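You operate a simulated robot arm through the tools that you are given. There is no shell and no other tool. Be economical: measure what you need, move in short steps, check, and stop when the job is done.

Carry out the task below with a simulated robot arm. There is one attempt and no reset: what you move stays moved.

TASK
Put one of the steel blocks from the top of the pine bench on top of the orange tin.
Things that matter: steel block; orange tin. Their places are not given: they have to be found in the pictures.

It is judged by the outcome, as a careful person would: the job done as asked, and still so three seconds after it is handed in. It fails if anything else is knocked over, pushed out of place, dropped, spilled or broken.

THE ROBOT
A 7-joint arm with a two-finger parallel gripper, fixed in place. Base frame: the origin is at the foot of the arm, x ahead of it, y to its left, z up; the work surface is at about z = 800. Lengths are in mm, angles in degrees, forces in N, time in s.
With the tool pointing down near the work surface it reaches from about 300 to 700 mm from the base axis. Its first joint turns from -66.0 to 66.0 degrees. Payload 1.57 kg.
Tool frame: the origin (TCP) lies between the finger pads and is the grasp point; the fingertips stand 30 mm ahead of it; z points along the fingers, y is the line along which they close. The gripper opens to 110 mm. The fingers are 24 mm wide and 12 mm thick; the gripper's body (48 by 112 mm) begins 78 mm behind the TCP.
Orientation is that of the tool frame in the base frame, as a unit quaternion [x, y, z, w]. With the fingers straight down and closing along the base's y, the tool's x points along the base's -x, its y along +y and its z along -z.

THE INTERFACE
- The arm moves only by the tool apply_moves. Its argument "commands" is a list of rows, each an object of numbers (a shift or turn left out is 0, a gripper value left out holds the last): "jaw": the opening, from 0 (shut) to 1 (fully open); "dx", "dy", "dz": the shift along the tool's x, y, z in units of 25 mm (1.0 is 25 mm); "rx", "ry", "rz": the turn, a rotation vector about the tool's x, y, z in units of 5 degrees (1.0 is 5 degrees). In form: [{"jaw": .., "dx": .., "dy": .., "dz": .., "rx": .., "ry": .., "rz": ..}, ...]. A call has 1 to 20 rows; each row shifts and turns the commanded pose from where the row before left it, along the tool's axes as they then stand. A call with a number of a shift or a turn outside -1 to 1 is refused whole. A row lasts 0.2 s, in which the tool goes at most 50 mm and 8.6 degrees; a call with a longer step from one row to the next is refused whole, and so is a gripper value outside its range. A pose out of reach is approached as far as the arm can. The call stops where the force on the tool passes 40 N (or 10 N more than at its start, if that is more) or the arm is blocked; 0.2 s more then pass. The fingers move at their own pace (about 108 mm/s each) and stop on an object; they squeeze with about 43 N. The grip force told is the motor's: it shows also when the fingers shut on nothing. Time passes only in rows, and 0.2 s behind the last, so rows that do not move let the fingers close. It gives the time, the measured TCP pose, the force on the tool (base axes), the opening and the grip force at its end, in the units of the frame above (readings bear some noise), and new pictures: "views" is both (left out), scene, wrist or none.
- Cameras (640 x 400 px; columns grow to the right, rows downward): "scene" is fixed at [178.7, -430.9, 1378.8]; the picture's right is [0.39, -0.92, 0.00], its down [-0.73, -0.31, -0.61] and it looks along [0.56, 0.24, -0.79] (base axes); focal length 326 px, centre (320, 200). "wrist" rides on the gripper at [-36, 0, -80] in the tool frame; the picture's right is [0.00, -1.00, 0.00], its down [0.97, 0.00, -0.24] and it looks along [0.24, 0.00, 0.97] (tool axes); focal length 218 px, centre (320, 200).
- point_at(camera, pixels): for up to 12 pixels [column, row] of the newest picture of that camera ("zoom" is the newest enlarged one), the place [x, y, z] in the base frame of the surface seen there, good to about 2 mm. No time passes.
- zoom(camera, box): a new picture of the part [left, top, right, bottom] of that camera's present view, enlarged. No time passes.
- finish_job(): hands the job in; it is judged then, once.

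Work in short steps. Measure before you move; look again where a grasp or a placing could have gone wrong, and mend it. You have 60 turns and 100 pictures in all, the two below and enlarged ones among them. Open the gripper and draw the arm clear of the work before you hand the job in, unless the task says otherwise; then end with one line.

The tools are called after "Emit:" as a command line: name --argument value ..., lists and objects as JSON in quotes. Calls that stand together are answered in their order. apply_moves: Moves the arm, as the interface text tells. Its arguments: {"type":"object","properties":{"commands":{"type":"array","items":{"type":"object","properties":{"jaw":{"type":"number"},"dx":{"type":"number"},"dy":{"type":"number"},"dz":{"type":"number"},"rx":{"type":"number"},"ry":{"type":"number"},"rz":{"type":"number"}}}},"views":{"type":"string","enum":["both","scene","wrist","none"]}},"required":["commands"]} The other tools are called the same way: point_at (camera, pixels) gives the place of the surface under pixels of a picture; zoom (camera, box) takes an enlarged picture of a part of a camera's view; finish_job () hands the job in.

At the start:

```text
time_s: 0.0
tcp_pos: [349.6, -340.8, 1095.1]
orientation: [0.0, 1.0, 0.0, 0.0]
ft_force: [0.2, -0.4, -0.1]
finger_gap: 110.0
finger_force: 0.0
```

scene: 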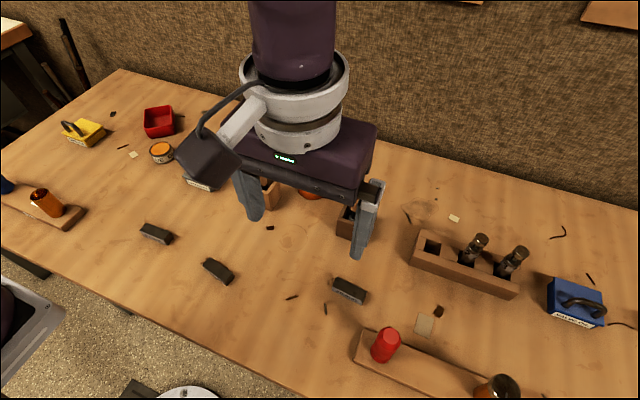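
wrist: 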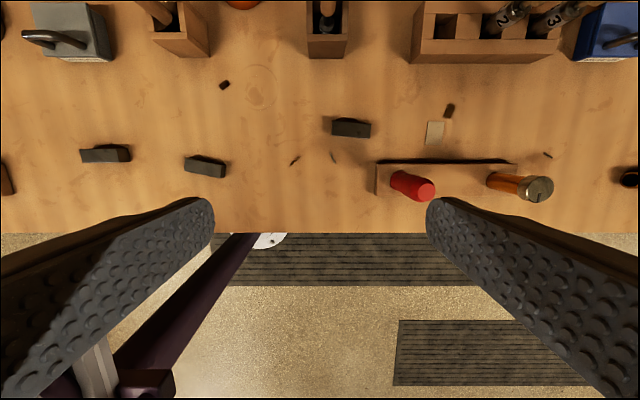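

The dark blocks sit at scene (155,233), (218,271) and (349,290). There's an orange tin-like object at (161,152) and another orange item partly hidden at (310,193). I'll enlarge and measure these.

Emit:
zoom --camera "scene" --box '[40, 80, 280, 230]'

Emit:
zoom --camera "scene" --box '[130, 170, 402, 340]'

Emit:
point_at --camera "scene" --pixels '[[155, 230], [218, 268], [349, 286], [161, 148], [310, 195], [161, 155], [190, 250], [154, 150], [169, 150]]'

```text
2.67 times, centred on (160, 155) of scene
```

zoom: 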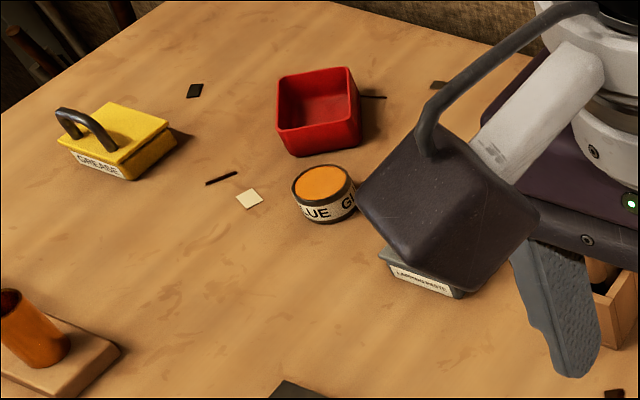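

```text
2.35 times, centred on (266, 255) of scene
```

zoom: 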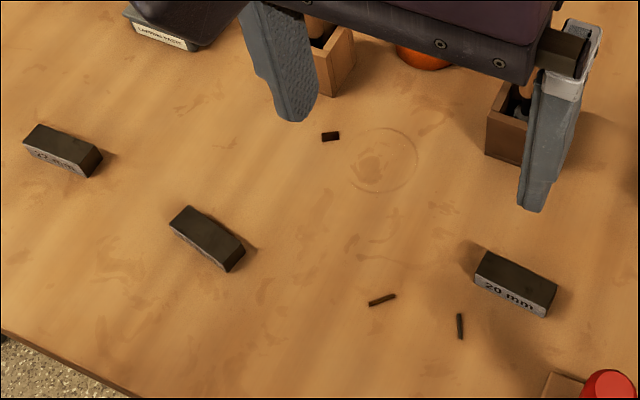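

```text
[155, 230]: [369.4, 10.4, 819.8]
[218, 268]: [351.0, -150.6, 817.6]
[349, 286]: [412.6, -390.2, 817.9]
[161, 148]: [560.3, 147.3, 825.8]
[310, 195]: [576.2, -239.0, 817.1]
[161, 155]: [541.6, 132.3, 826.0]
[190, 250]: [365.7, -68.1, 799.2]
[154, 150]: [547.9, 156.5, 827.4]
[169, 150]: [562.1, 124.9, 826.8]
```

The object at (310,195) is hidden by the gripper. I'll move the arm left (+y), above the middle block, to uncover it and get a wrist view of the block.

Emit:
apply_moves --commands '[{"dy": 1}, {"dy": 1}, {"dy": 1}, {"dy": 1}, {"dy": 1}, {"dy": 1}, {"dy": 1}, {"dy": 0.6, "dz": 1}, {"dz": 1}, {"dz": 1}, {"dz": 1}]'

```text
time_s: 2.4
tcp_pos: [347.9, -150.7, 995.1]
orientation: [0.0, 1.0, 0.0, 0.0]
ft_force: [0.6, 0.0, -0.5]
finger_gap: 110.3
finger_force: 0.0
```

scene: 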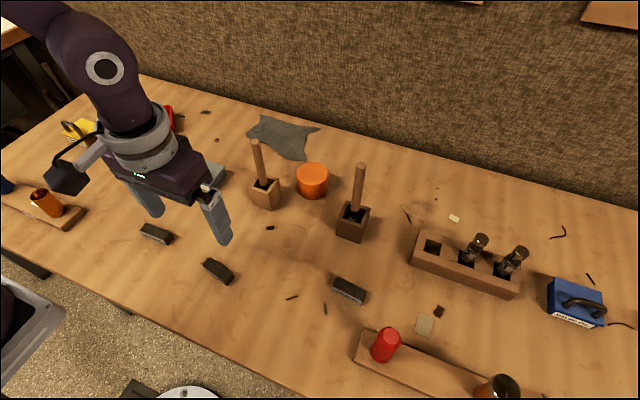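
wrist: 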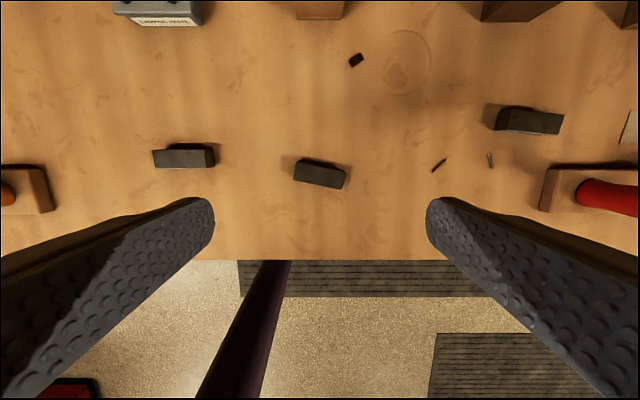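

The orange tin is now in view at (312,180), standing between two upright tool handles. I'll enlarge and measure the tin, the handles and the blocks.

Emit:
zoom --camera "scene" --box '[232, 120, 392, 220]'

Emit:
zoom --camera "wrist" --box '[260, 130, 380, 205]'

Emit:
point_at --camera "scene" --pixels '[[312, 172], [298, 172], [326, 172], [312, 165], [312, 180], [256, 142], [264, 180], [360, 166], [356, 205], [312, 194], [270, 186], [345, 212]]'

Emit:
point_at --camera "wrist" --pixels '[[301, 160], [345, 170], [294, 178], [339, 186], [320, 172], [525, 122], [185, 158]]'

```text
4.00 times, centred on (312, 170) of scene
```

zoom: 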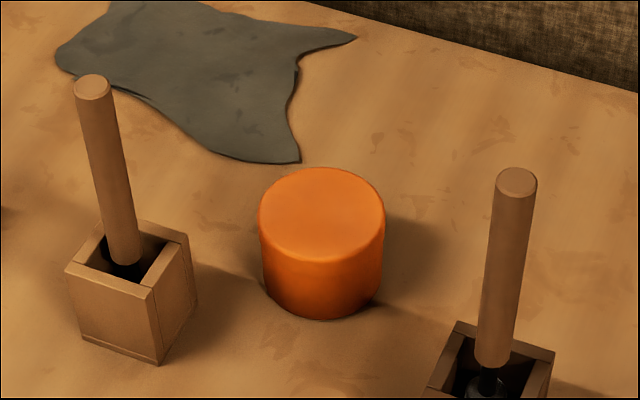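

```text
5.33 times, centred on (320, 168) of wrist
```

zoom: 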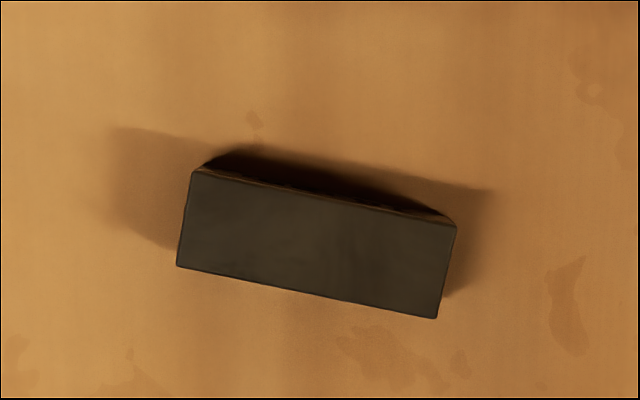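

```text
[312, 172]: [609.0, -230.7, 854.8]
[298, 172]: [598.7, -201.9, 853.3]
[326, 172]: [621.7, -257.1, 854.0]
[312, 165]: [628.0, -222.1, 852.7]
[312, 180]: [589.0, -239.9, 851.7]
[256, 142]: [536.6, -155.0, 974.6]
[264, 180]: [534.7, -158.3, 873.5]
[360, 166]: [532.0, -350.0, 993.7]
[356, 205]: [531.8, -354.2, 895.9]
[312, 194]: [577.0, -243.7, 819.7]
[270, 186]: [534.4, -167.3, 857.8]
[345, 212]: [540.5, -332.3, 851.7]
```

```text
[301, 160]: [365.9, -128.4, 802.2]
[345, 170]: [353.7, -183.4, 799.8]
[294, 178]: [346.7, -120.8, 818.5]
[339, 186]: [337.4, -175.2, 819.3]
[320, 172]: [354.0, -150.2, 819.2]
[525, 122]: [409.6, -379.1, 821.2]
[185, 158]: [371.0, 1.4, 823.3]
```

The orange tin's top is at z≈853, centred near (608,-230) with a radius of about 33. Before choosing a block I'll check that all three are the same kind.

Emit:
zoom --camera "scene" --box '[130, 210, 258, 290]'

Emit:
zoom --camera "scene" --box '[317, 260, 381, 310]'

Emit:
zoom --camera "wrist" --box '[140, 130, 240, 190]'

```text
5.00 times, centred on (194, 250) of scene
```

zoom: 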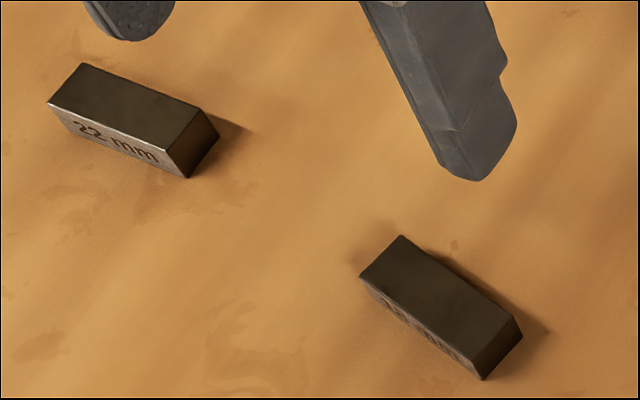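

```text
8.00 times, centred on (349, 285) of scene
```

zoom: 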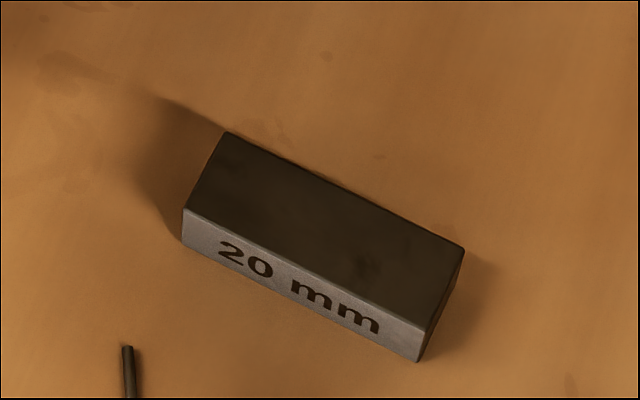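

```text
6.40 times, centred on (190, 160) of wrist
```

zoom: 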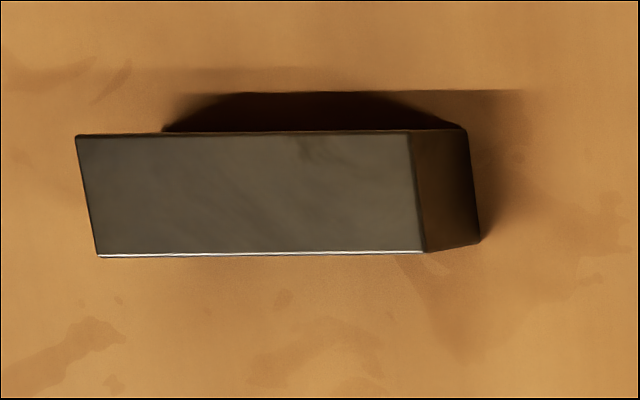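

All three are engraved steel blocks, so I'll take the middle one: centre about (350,-150), 21 mm wide, long axis 12° off y. First I'll measure the box hanging off the wrist at scene (65,180), so I can plan clearance around the handles.

Emit:
point_at --camera "scene" --pixels '[[66, 167], [48, 180], [68, 194], [86, 176], [66, 182], [90, 155], [140, 175], [205, 165], [165, 190], [110, 160]]'

Emit:
apply_moves --commands '[{"rz": -1}, {"rz": -1}, {"rz": -1}, {"rz": -1}, {"rz": -1}, {"rz": -1}, {"rz": -1}, {"rz": -1}, {"rz": -1}, {"rz": -1}, {"rz": -1}, {"rz": -1}, {"rz": -1}, {"rz": -1}, {"rz": -1}, {"rz": -0.6}]'

```text
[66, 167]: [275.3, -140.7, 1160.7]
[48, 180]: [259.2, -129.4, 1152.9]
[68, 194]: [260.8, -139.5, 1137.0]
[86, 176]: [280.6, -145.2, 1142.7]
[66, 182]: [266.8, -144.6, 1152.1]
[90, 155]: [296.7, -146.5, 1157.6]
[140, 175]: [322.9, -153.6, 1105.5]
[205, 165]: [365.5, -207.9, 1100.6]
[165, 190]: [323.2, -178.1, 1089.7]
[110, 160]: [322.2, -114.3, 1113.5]
```

```text
time_s: 5.8
tcp_pos: [347.9, -150.2, 994.8]
orientation: [-0.63, 0.777, 0.0, 0.0]
ft_force: [-0.1, 0.4, 0.7]
finger_gap: 110.2
finger_force: 0.1
```

scene: 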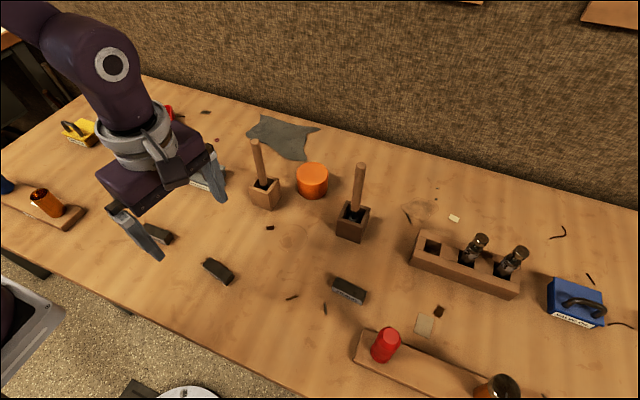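
wrist: 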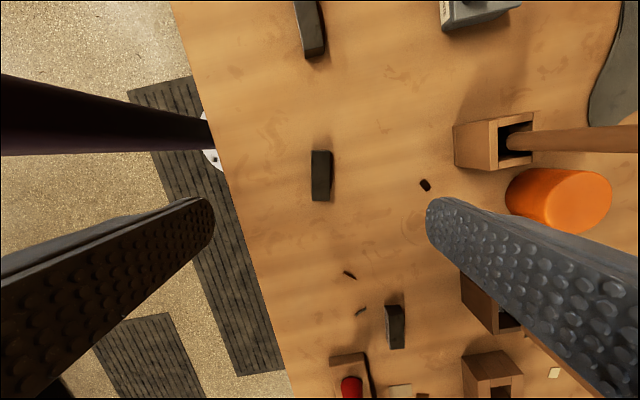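

The block is aligned upright at wrist (321,176) between the fingers. I'll narrow the jaws and go down in two stages.

Emit:
apply_moves --commands '[{"jaw": 0.6, "dy": -0.07, "dz": 1}, {"dz": 1}, {"dz": 1}, {"dz": 1}, {"dz": 0.6}]' --views "both"

```text
time_s: 7.0
tcp_pos: [352.2, -152.3, 881.1]
orientation: [-0.63, 0.777, 0.0, 0.0]
ft_force: [-1.2, 0.0, -0.2]
finger_gap: 65.9
finger_force: 0.0
```

scene: 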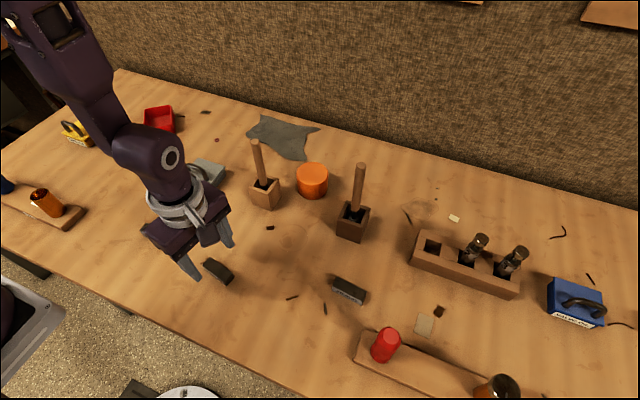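
wrist: 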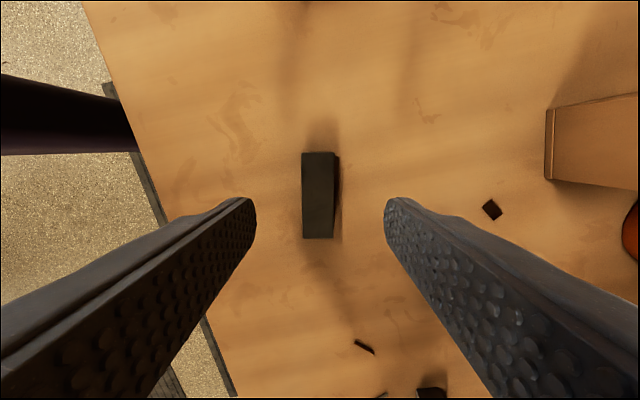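

The block centre sits about 4 mm toward tool -x, so I'll correct that, go down to TCP z≈834 and close.

Emit:
apply_moves --commands '[{"dx": -0.17, "dy": 0.04, "dz": 0.6}, {"dz": 0.7}, {"dz": 0.58}, {}, {"jaw": 0}, {}, {}, {}]'

```text
time_s: 8.8
tcp_pos: [351.5, -148.9, 833.5]
orientation: [-0.629, 0.777, 0.0, 0.0]
ft_force: [0.5, 0.1, 0.5]
finger_gap: 21.6
finger_force: 34.5
```

scene: 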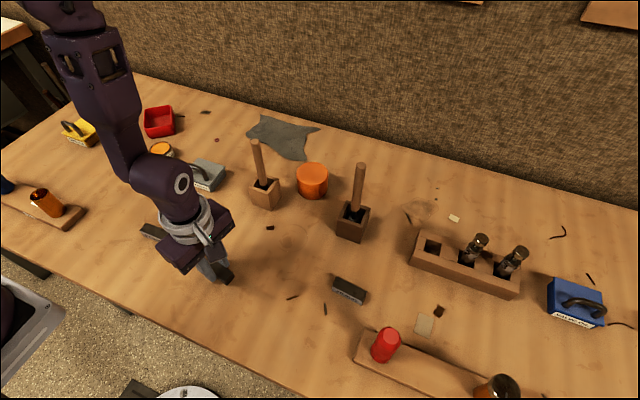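
wrist: 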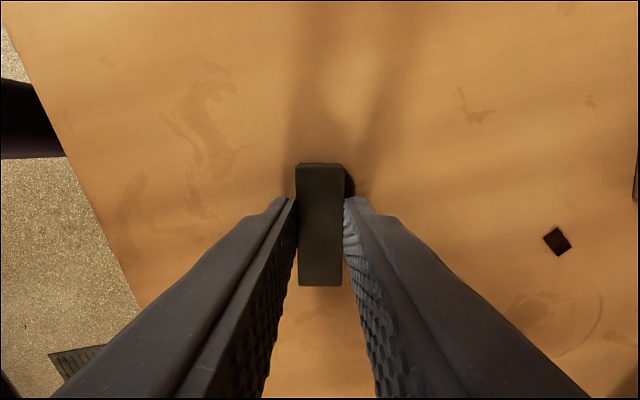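

The block is gripped (gap 21.6, force 34 N). I'll lift it well above the handles and turn back to zero yaw.

Emit:
apply_moves --commands '[{"dz": -0.5}, {"dz": -1}, {"dz": -1}, {"dz": -1}, {"dz": -1}, {"dz": -1}, {"dz": -1}, {"dz": -1}, {"dz": -1}, {"dz": -1}, {"dz": -0.3}]' --views "none"

Emit:
apply_moves --commands '[{"rz": 1}, {"rz": 1}, {"rz": 1}, {"rz": 1}, {"rz": 1}, {"rz": 1}, {"rz": 1}, {"rz": 1}, {"rz": 1}, {"rz": 1}, {"rz": 1}, {"rz": 1}, {"rz": 1}, {"rz": 1}, {"rz": 1}, {"rz": 0.6}]'

```text
time_s: 11.2
tcp_pos: [351.2, -147.1, 1078.6]
orientation: [-0.629, 0.777, 0.001, 0.0]
ft_force: [0.5, -0.5, -1.1]
finger_gap: 21.3
finger_force: 34.2
```

```text
time_s: 14.6
tcp_pos: [350.7, -146.9, 1077.7]
orientation: [0.0, 1.0, 0.0, 0.0]
ft_force: [-0.4, 0.1, -0.7]
finger_gap: 21.3
finger_force: 34.4
```

scene: 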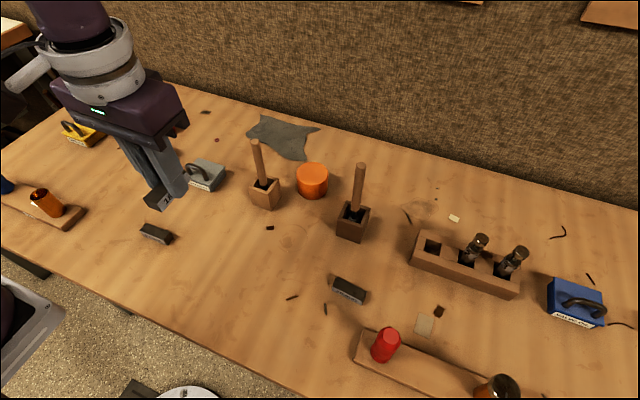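
wrist: 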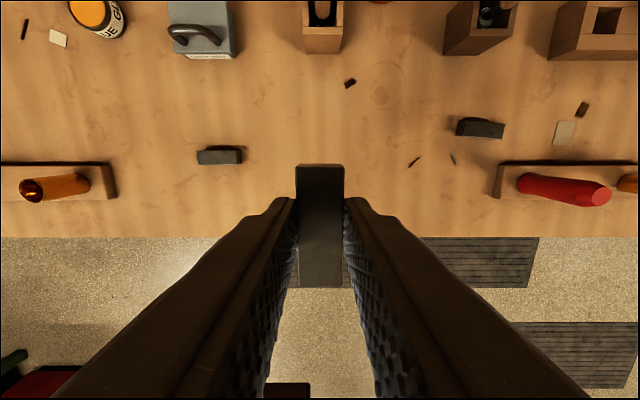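

The block is held firmly, with its centre about 3 mm behind the TCP in x. I'll move high over the tin, whose centre is about (608,-231).

Emit:
apply_moves --commands '[{"dx": -1, "dy": -0.34}, {"dx": -1, "dy": -0.34}, {"dx": -1, "dy": -0.34}, {"dx": -1, "dy": -0.34}, {"dx": -1, "dy": -0.34}, {"dx": -1, "dy": -0.34}, {"dx": -1, "dy": -0.34}, {"dx": -1, "dy": -0.34}, {"dx": -1, "dy": -0.34}, {"dx": -1, "dy": -0.3}, {"dx": -0.4}, {}]'

```text
time_s: 17.2
tcp_pos: [610.1, -230.4, 1079.5]
orientation: [0.0, 1.0, 0.0, 0.001]
ft_force: [0.4, 0.1, -1.9]
finger_gap: 21.1
finger_force: 34.8
```

scene: 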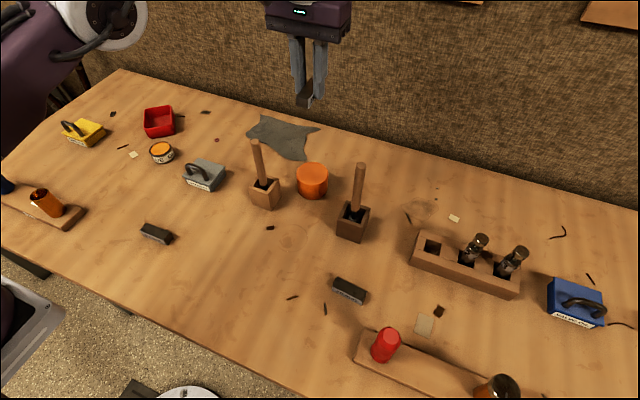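
wrist: 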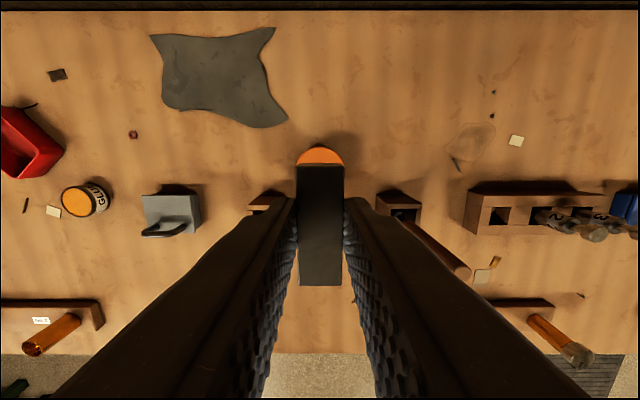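

The block is over the tin. I'll get the tin's rim exactly before going down.

Emit:
zoom --camera "scene" --box '[280, 150, 344, 206]'

Emit:
point_at --camera "scene" --pixels '[[312, 174], [299, 173], [326, 173], [313, 163], [312, 183]]'

```text
7.14 times, centred on (312, 178) of scene
```

zoom: 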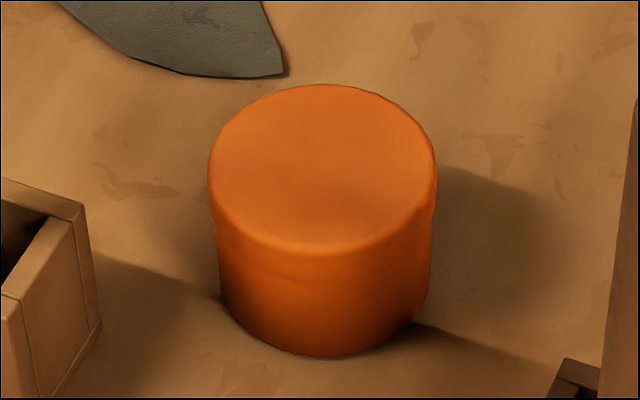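

```text
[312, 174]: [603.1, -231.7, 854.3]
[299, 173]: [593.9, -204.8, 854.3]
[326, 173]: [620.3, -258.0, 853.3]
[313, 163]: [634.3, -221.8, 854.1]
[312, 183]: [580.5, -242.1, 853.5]
```

The tin centre is (607,-231) and its top is at z=854, so the block is centred and should touch at TCP z≈887.5. I'll go down to about 897 and look.

Emit:
apply_moves --commands '[{"dz": 1, "dy": -0.04}, {"dz": 1}, {"dz": 1}, {"dz": 1}, {"dz": 1}, {"dz": 1}, {"dz": 0.8}, {"dz": 0.5}, {}]'

```text
time_s: 19.2
tcp_pos: [612.1, -231.6, 896.1]
orientation: [0.0, 1.0, 0.0, 0.0]
ft_force: [0.2, 0.8, -1.6]
finger_gap: 21.3
finger_force: 34.7
```

scene: 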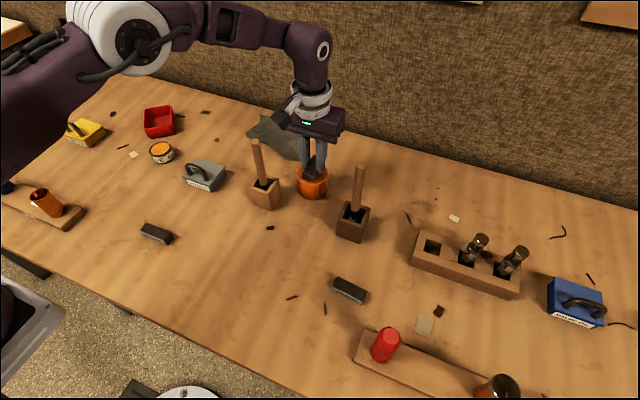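
wrist: 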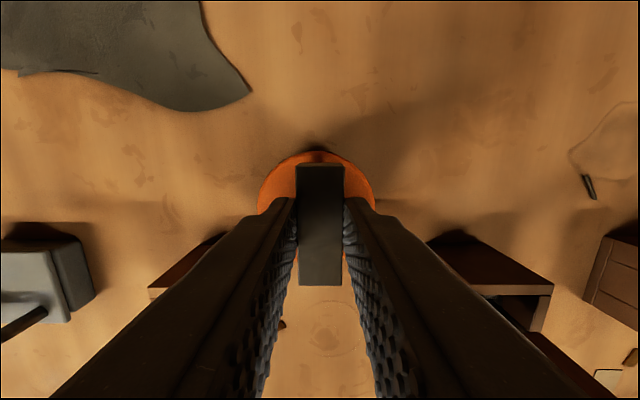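

The near end of the block looks close to the tin's edge in the wrist view, so I'll check with measured points.

Emit:
point_at --camera "wrist" --pixels '[[300, 156], [290, 158], [265, 190], [370, 190], [320, 175], [320, 230], [320, 280], [320, 167]]'

Emit:
zoom --camera "scene" --box '[272, 130, 352, 210]'

```text
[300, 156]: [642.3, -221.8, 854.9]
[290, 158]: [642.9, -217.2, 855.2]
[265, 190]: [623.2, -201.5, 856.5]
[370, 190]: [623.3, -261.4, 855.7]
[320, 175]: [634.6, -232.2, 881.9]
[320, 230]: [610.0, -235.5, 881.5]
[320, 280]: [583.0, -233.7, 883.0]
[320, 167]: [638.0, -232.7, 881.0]
```

```text
5.00 times, centred on (312, 170) of scene
```

zoom: 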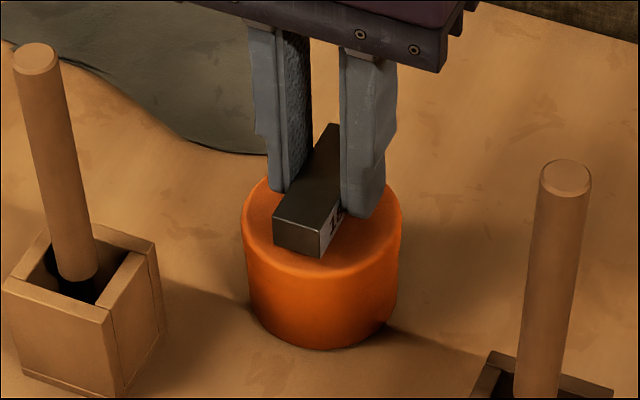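

The block spans x of about 580–639 and is centred on the tin. I'll lower it gently until it touches.

Emit:
apply_moves --commands '[{"dz": 0.15}, {"dz": 0.1}, {"dz": 0.06}, {}]' --views "none"

Emit:
zoom --camera "scene" --box '[272, 130, 352, 210]'

```text
time_s: 20.2
tcp_pos: [610.8, -232.5, 888.9]
orientation: [0.0, 1.0, -0.001, 0.0]
ft_force: [-1.0, 0.6, 4.4]
finger_gap: 21.3
finger_force: 34.7
```

```text
5.00 times, centred on (312, 170) of scene
```

zoom: 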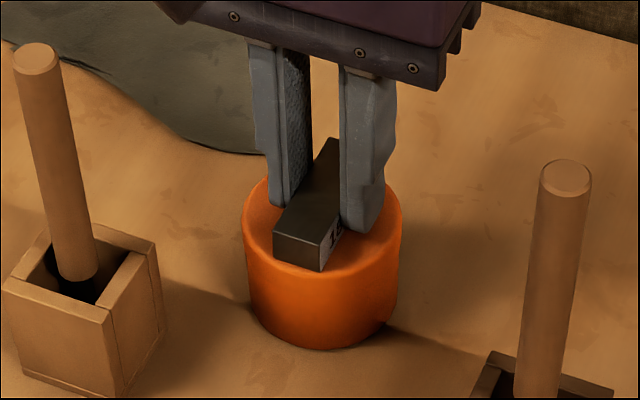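

The force has turned to +4.4 N, so the block is resting on the tin. I'll open the jaws part-way and lift straight up.

Emit:
apply_moves --commands '[{"jaw": 0.45}, {}, {}, {"dz": -0.3}, {"dz": -0.8}, {"dz": -1}, {"dz": -1}, {"dz": -1}, {"dz": -1}, {"dz": -1}, {"dz": -1}, {"dz": -1}]'

Emit:
zoom --camera "scene" --box '[232, 120, 392, 220]'

```text
time_s: 22.8
tcp_pos: [610.6, -233.0, 1077.8]
orientation: [0.0, 1.0, 0.0, 0.0]
ft_force: [-1.4, 0.5, -0.1]
finger_gap: 49.5
finger_force: 0.1
out of reach, approached as far as the arm can: row 12
```

scene: 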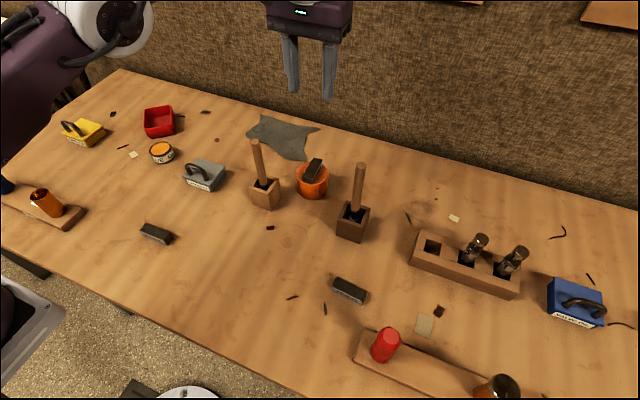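
wrist: 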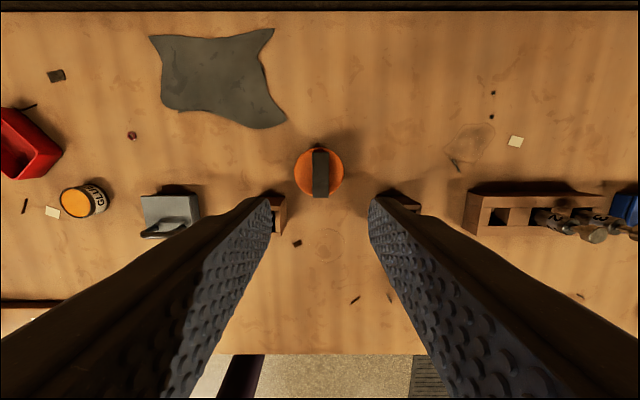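

```text
4.00 times, centred on (312, 170) of scene
```

zoom: 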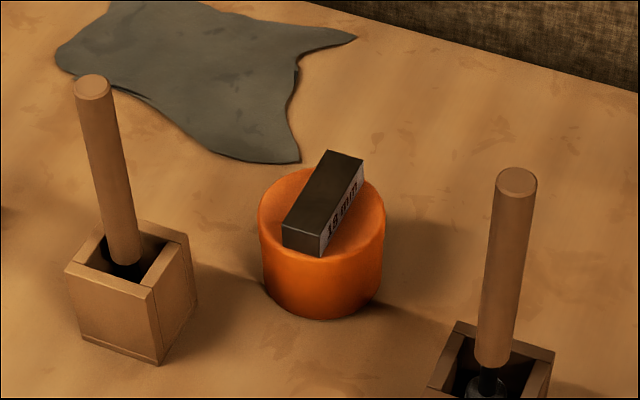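

The block lies centred on the orange tin, nothing else has moved, and the arm is clear with its jaws open. I'll hand the job in.

Emit:
finish_job

```text
The job is handed in.
```

I put one steel block (the one marked 19 mm) on top of the orange tin, where it sat steady and centred when I handed the job in. Nothing else was moved.
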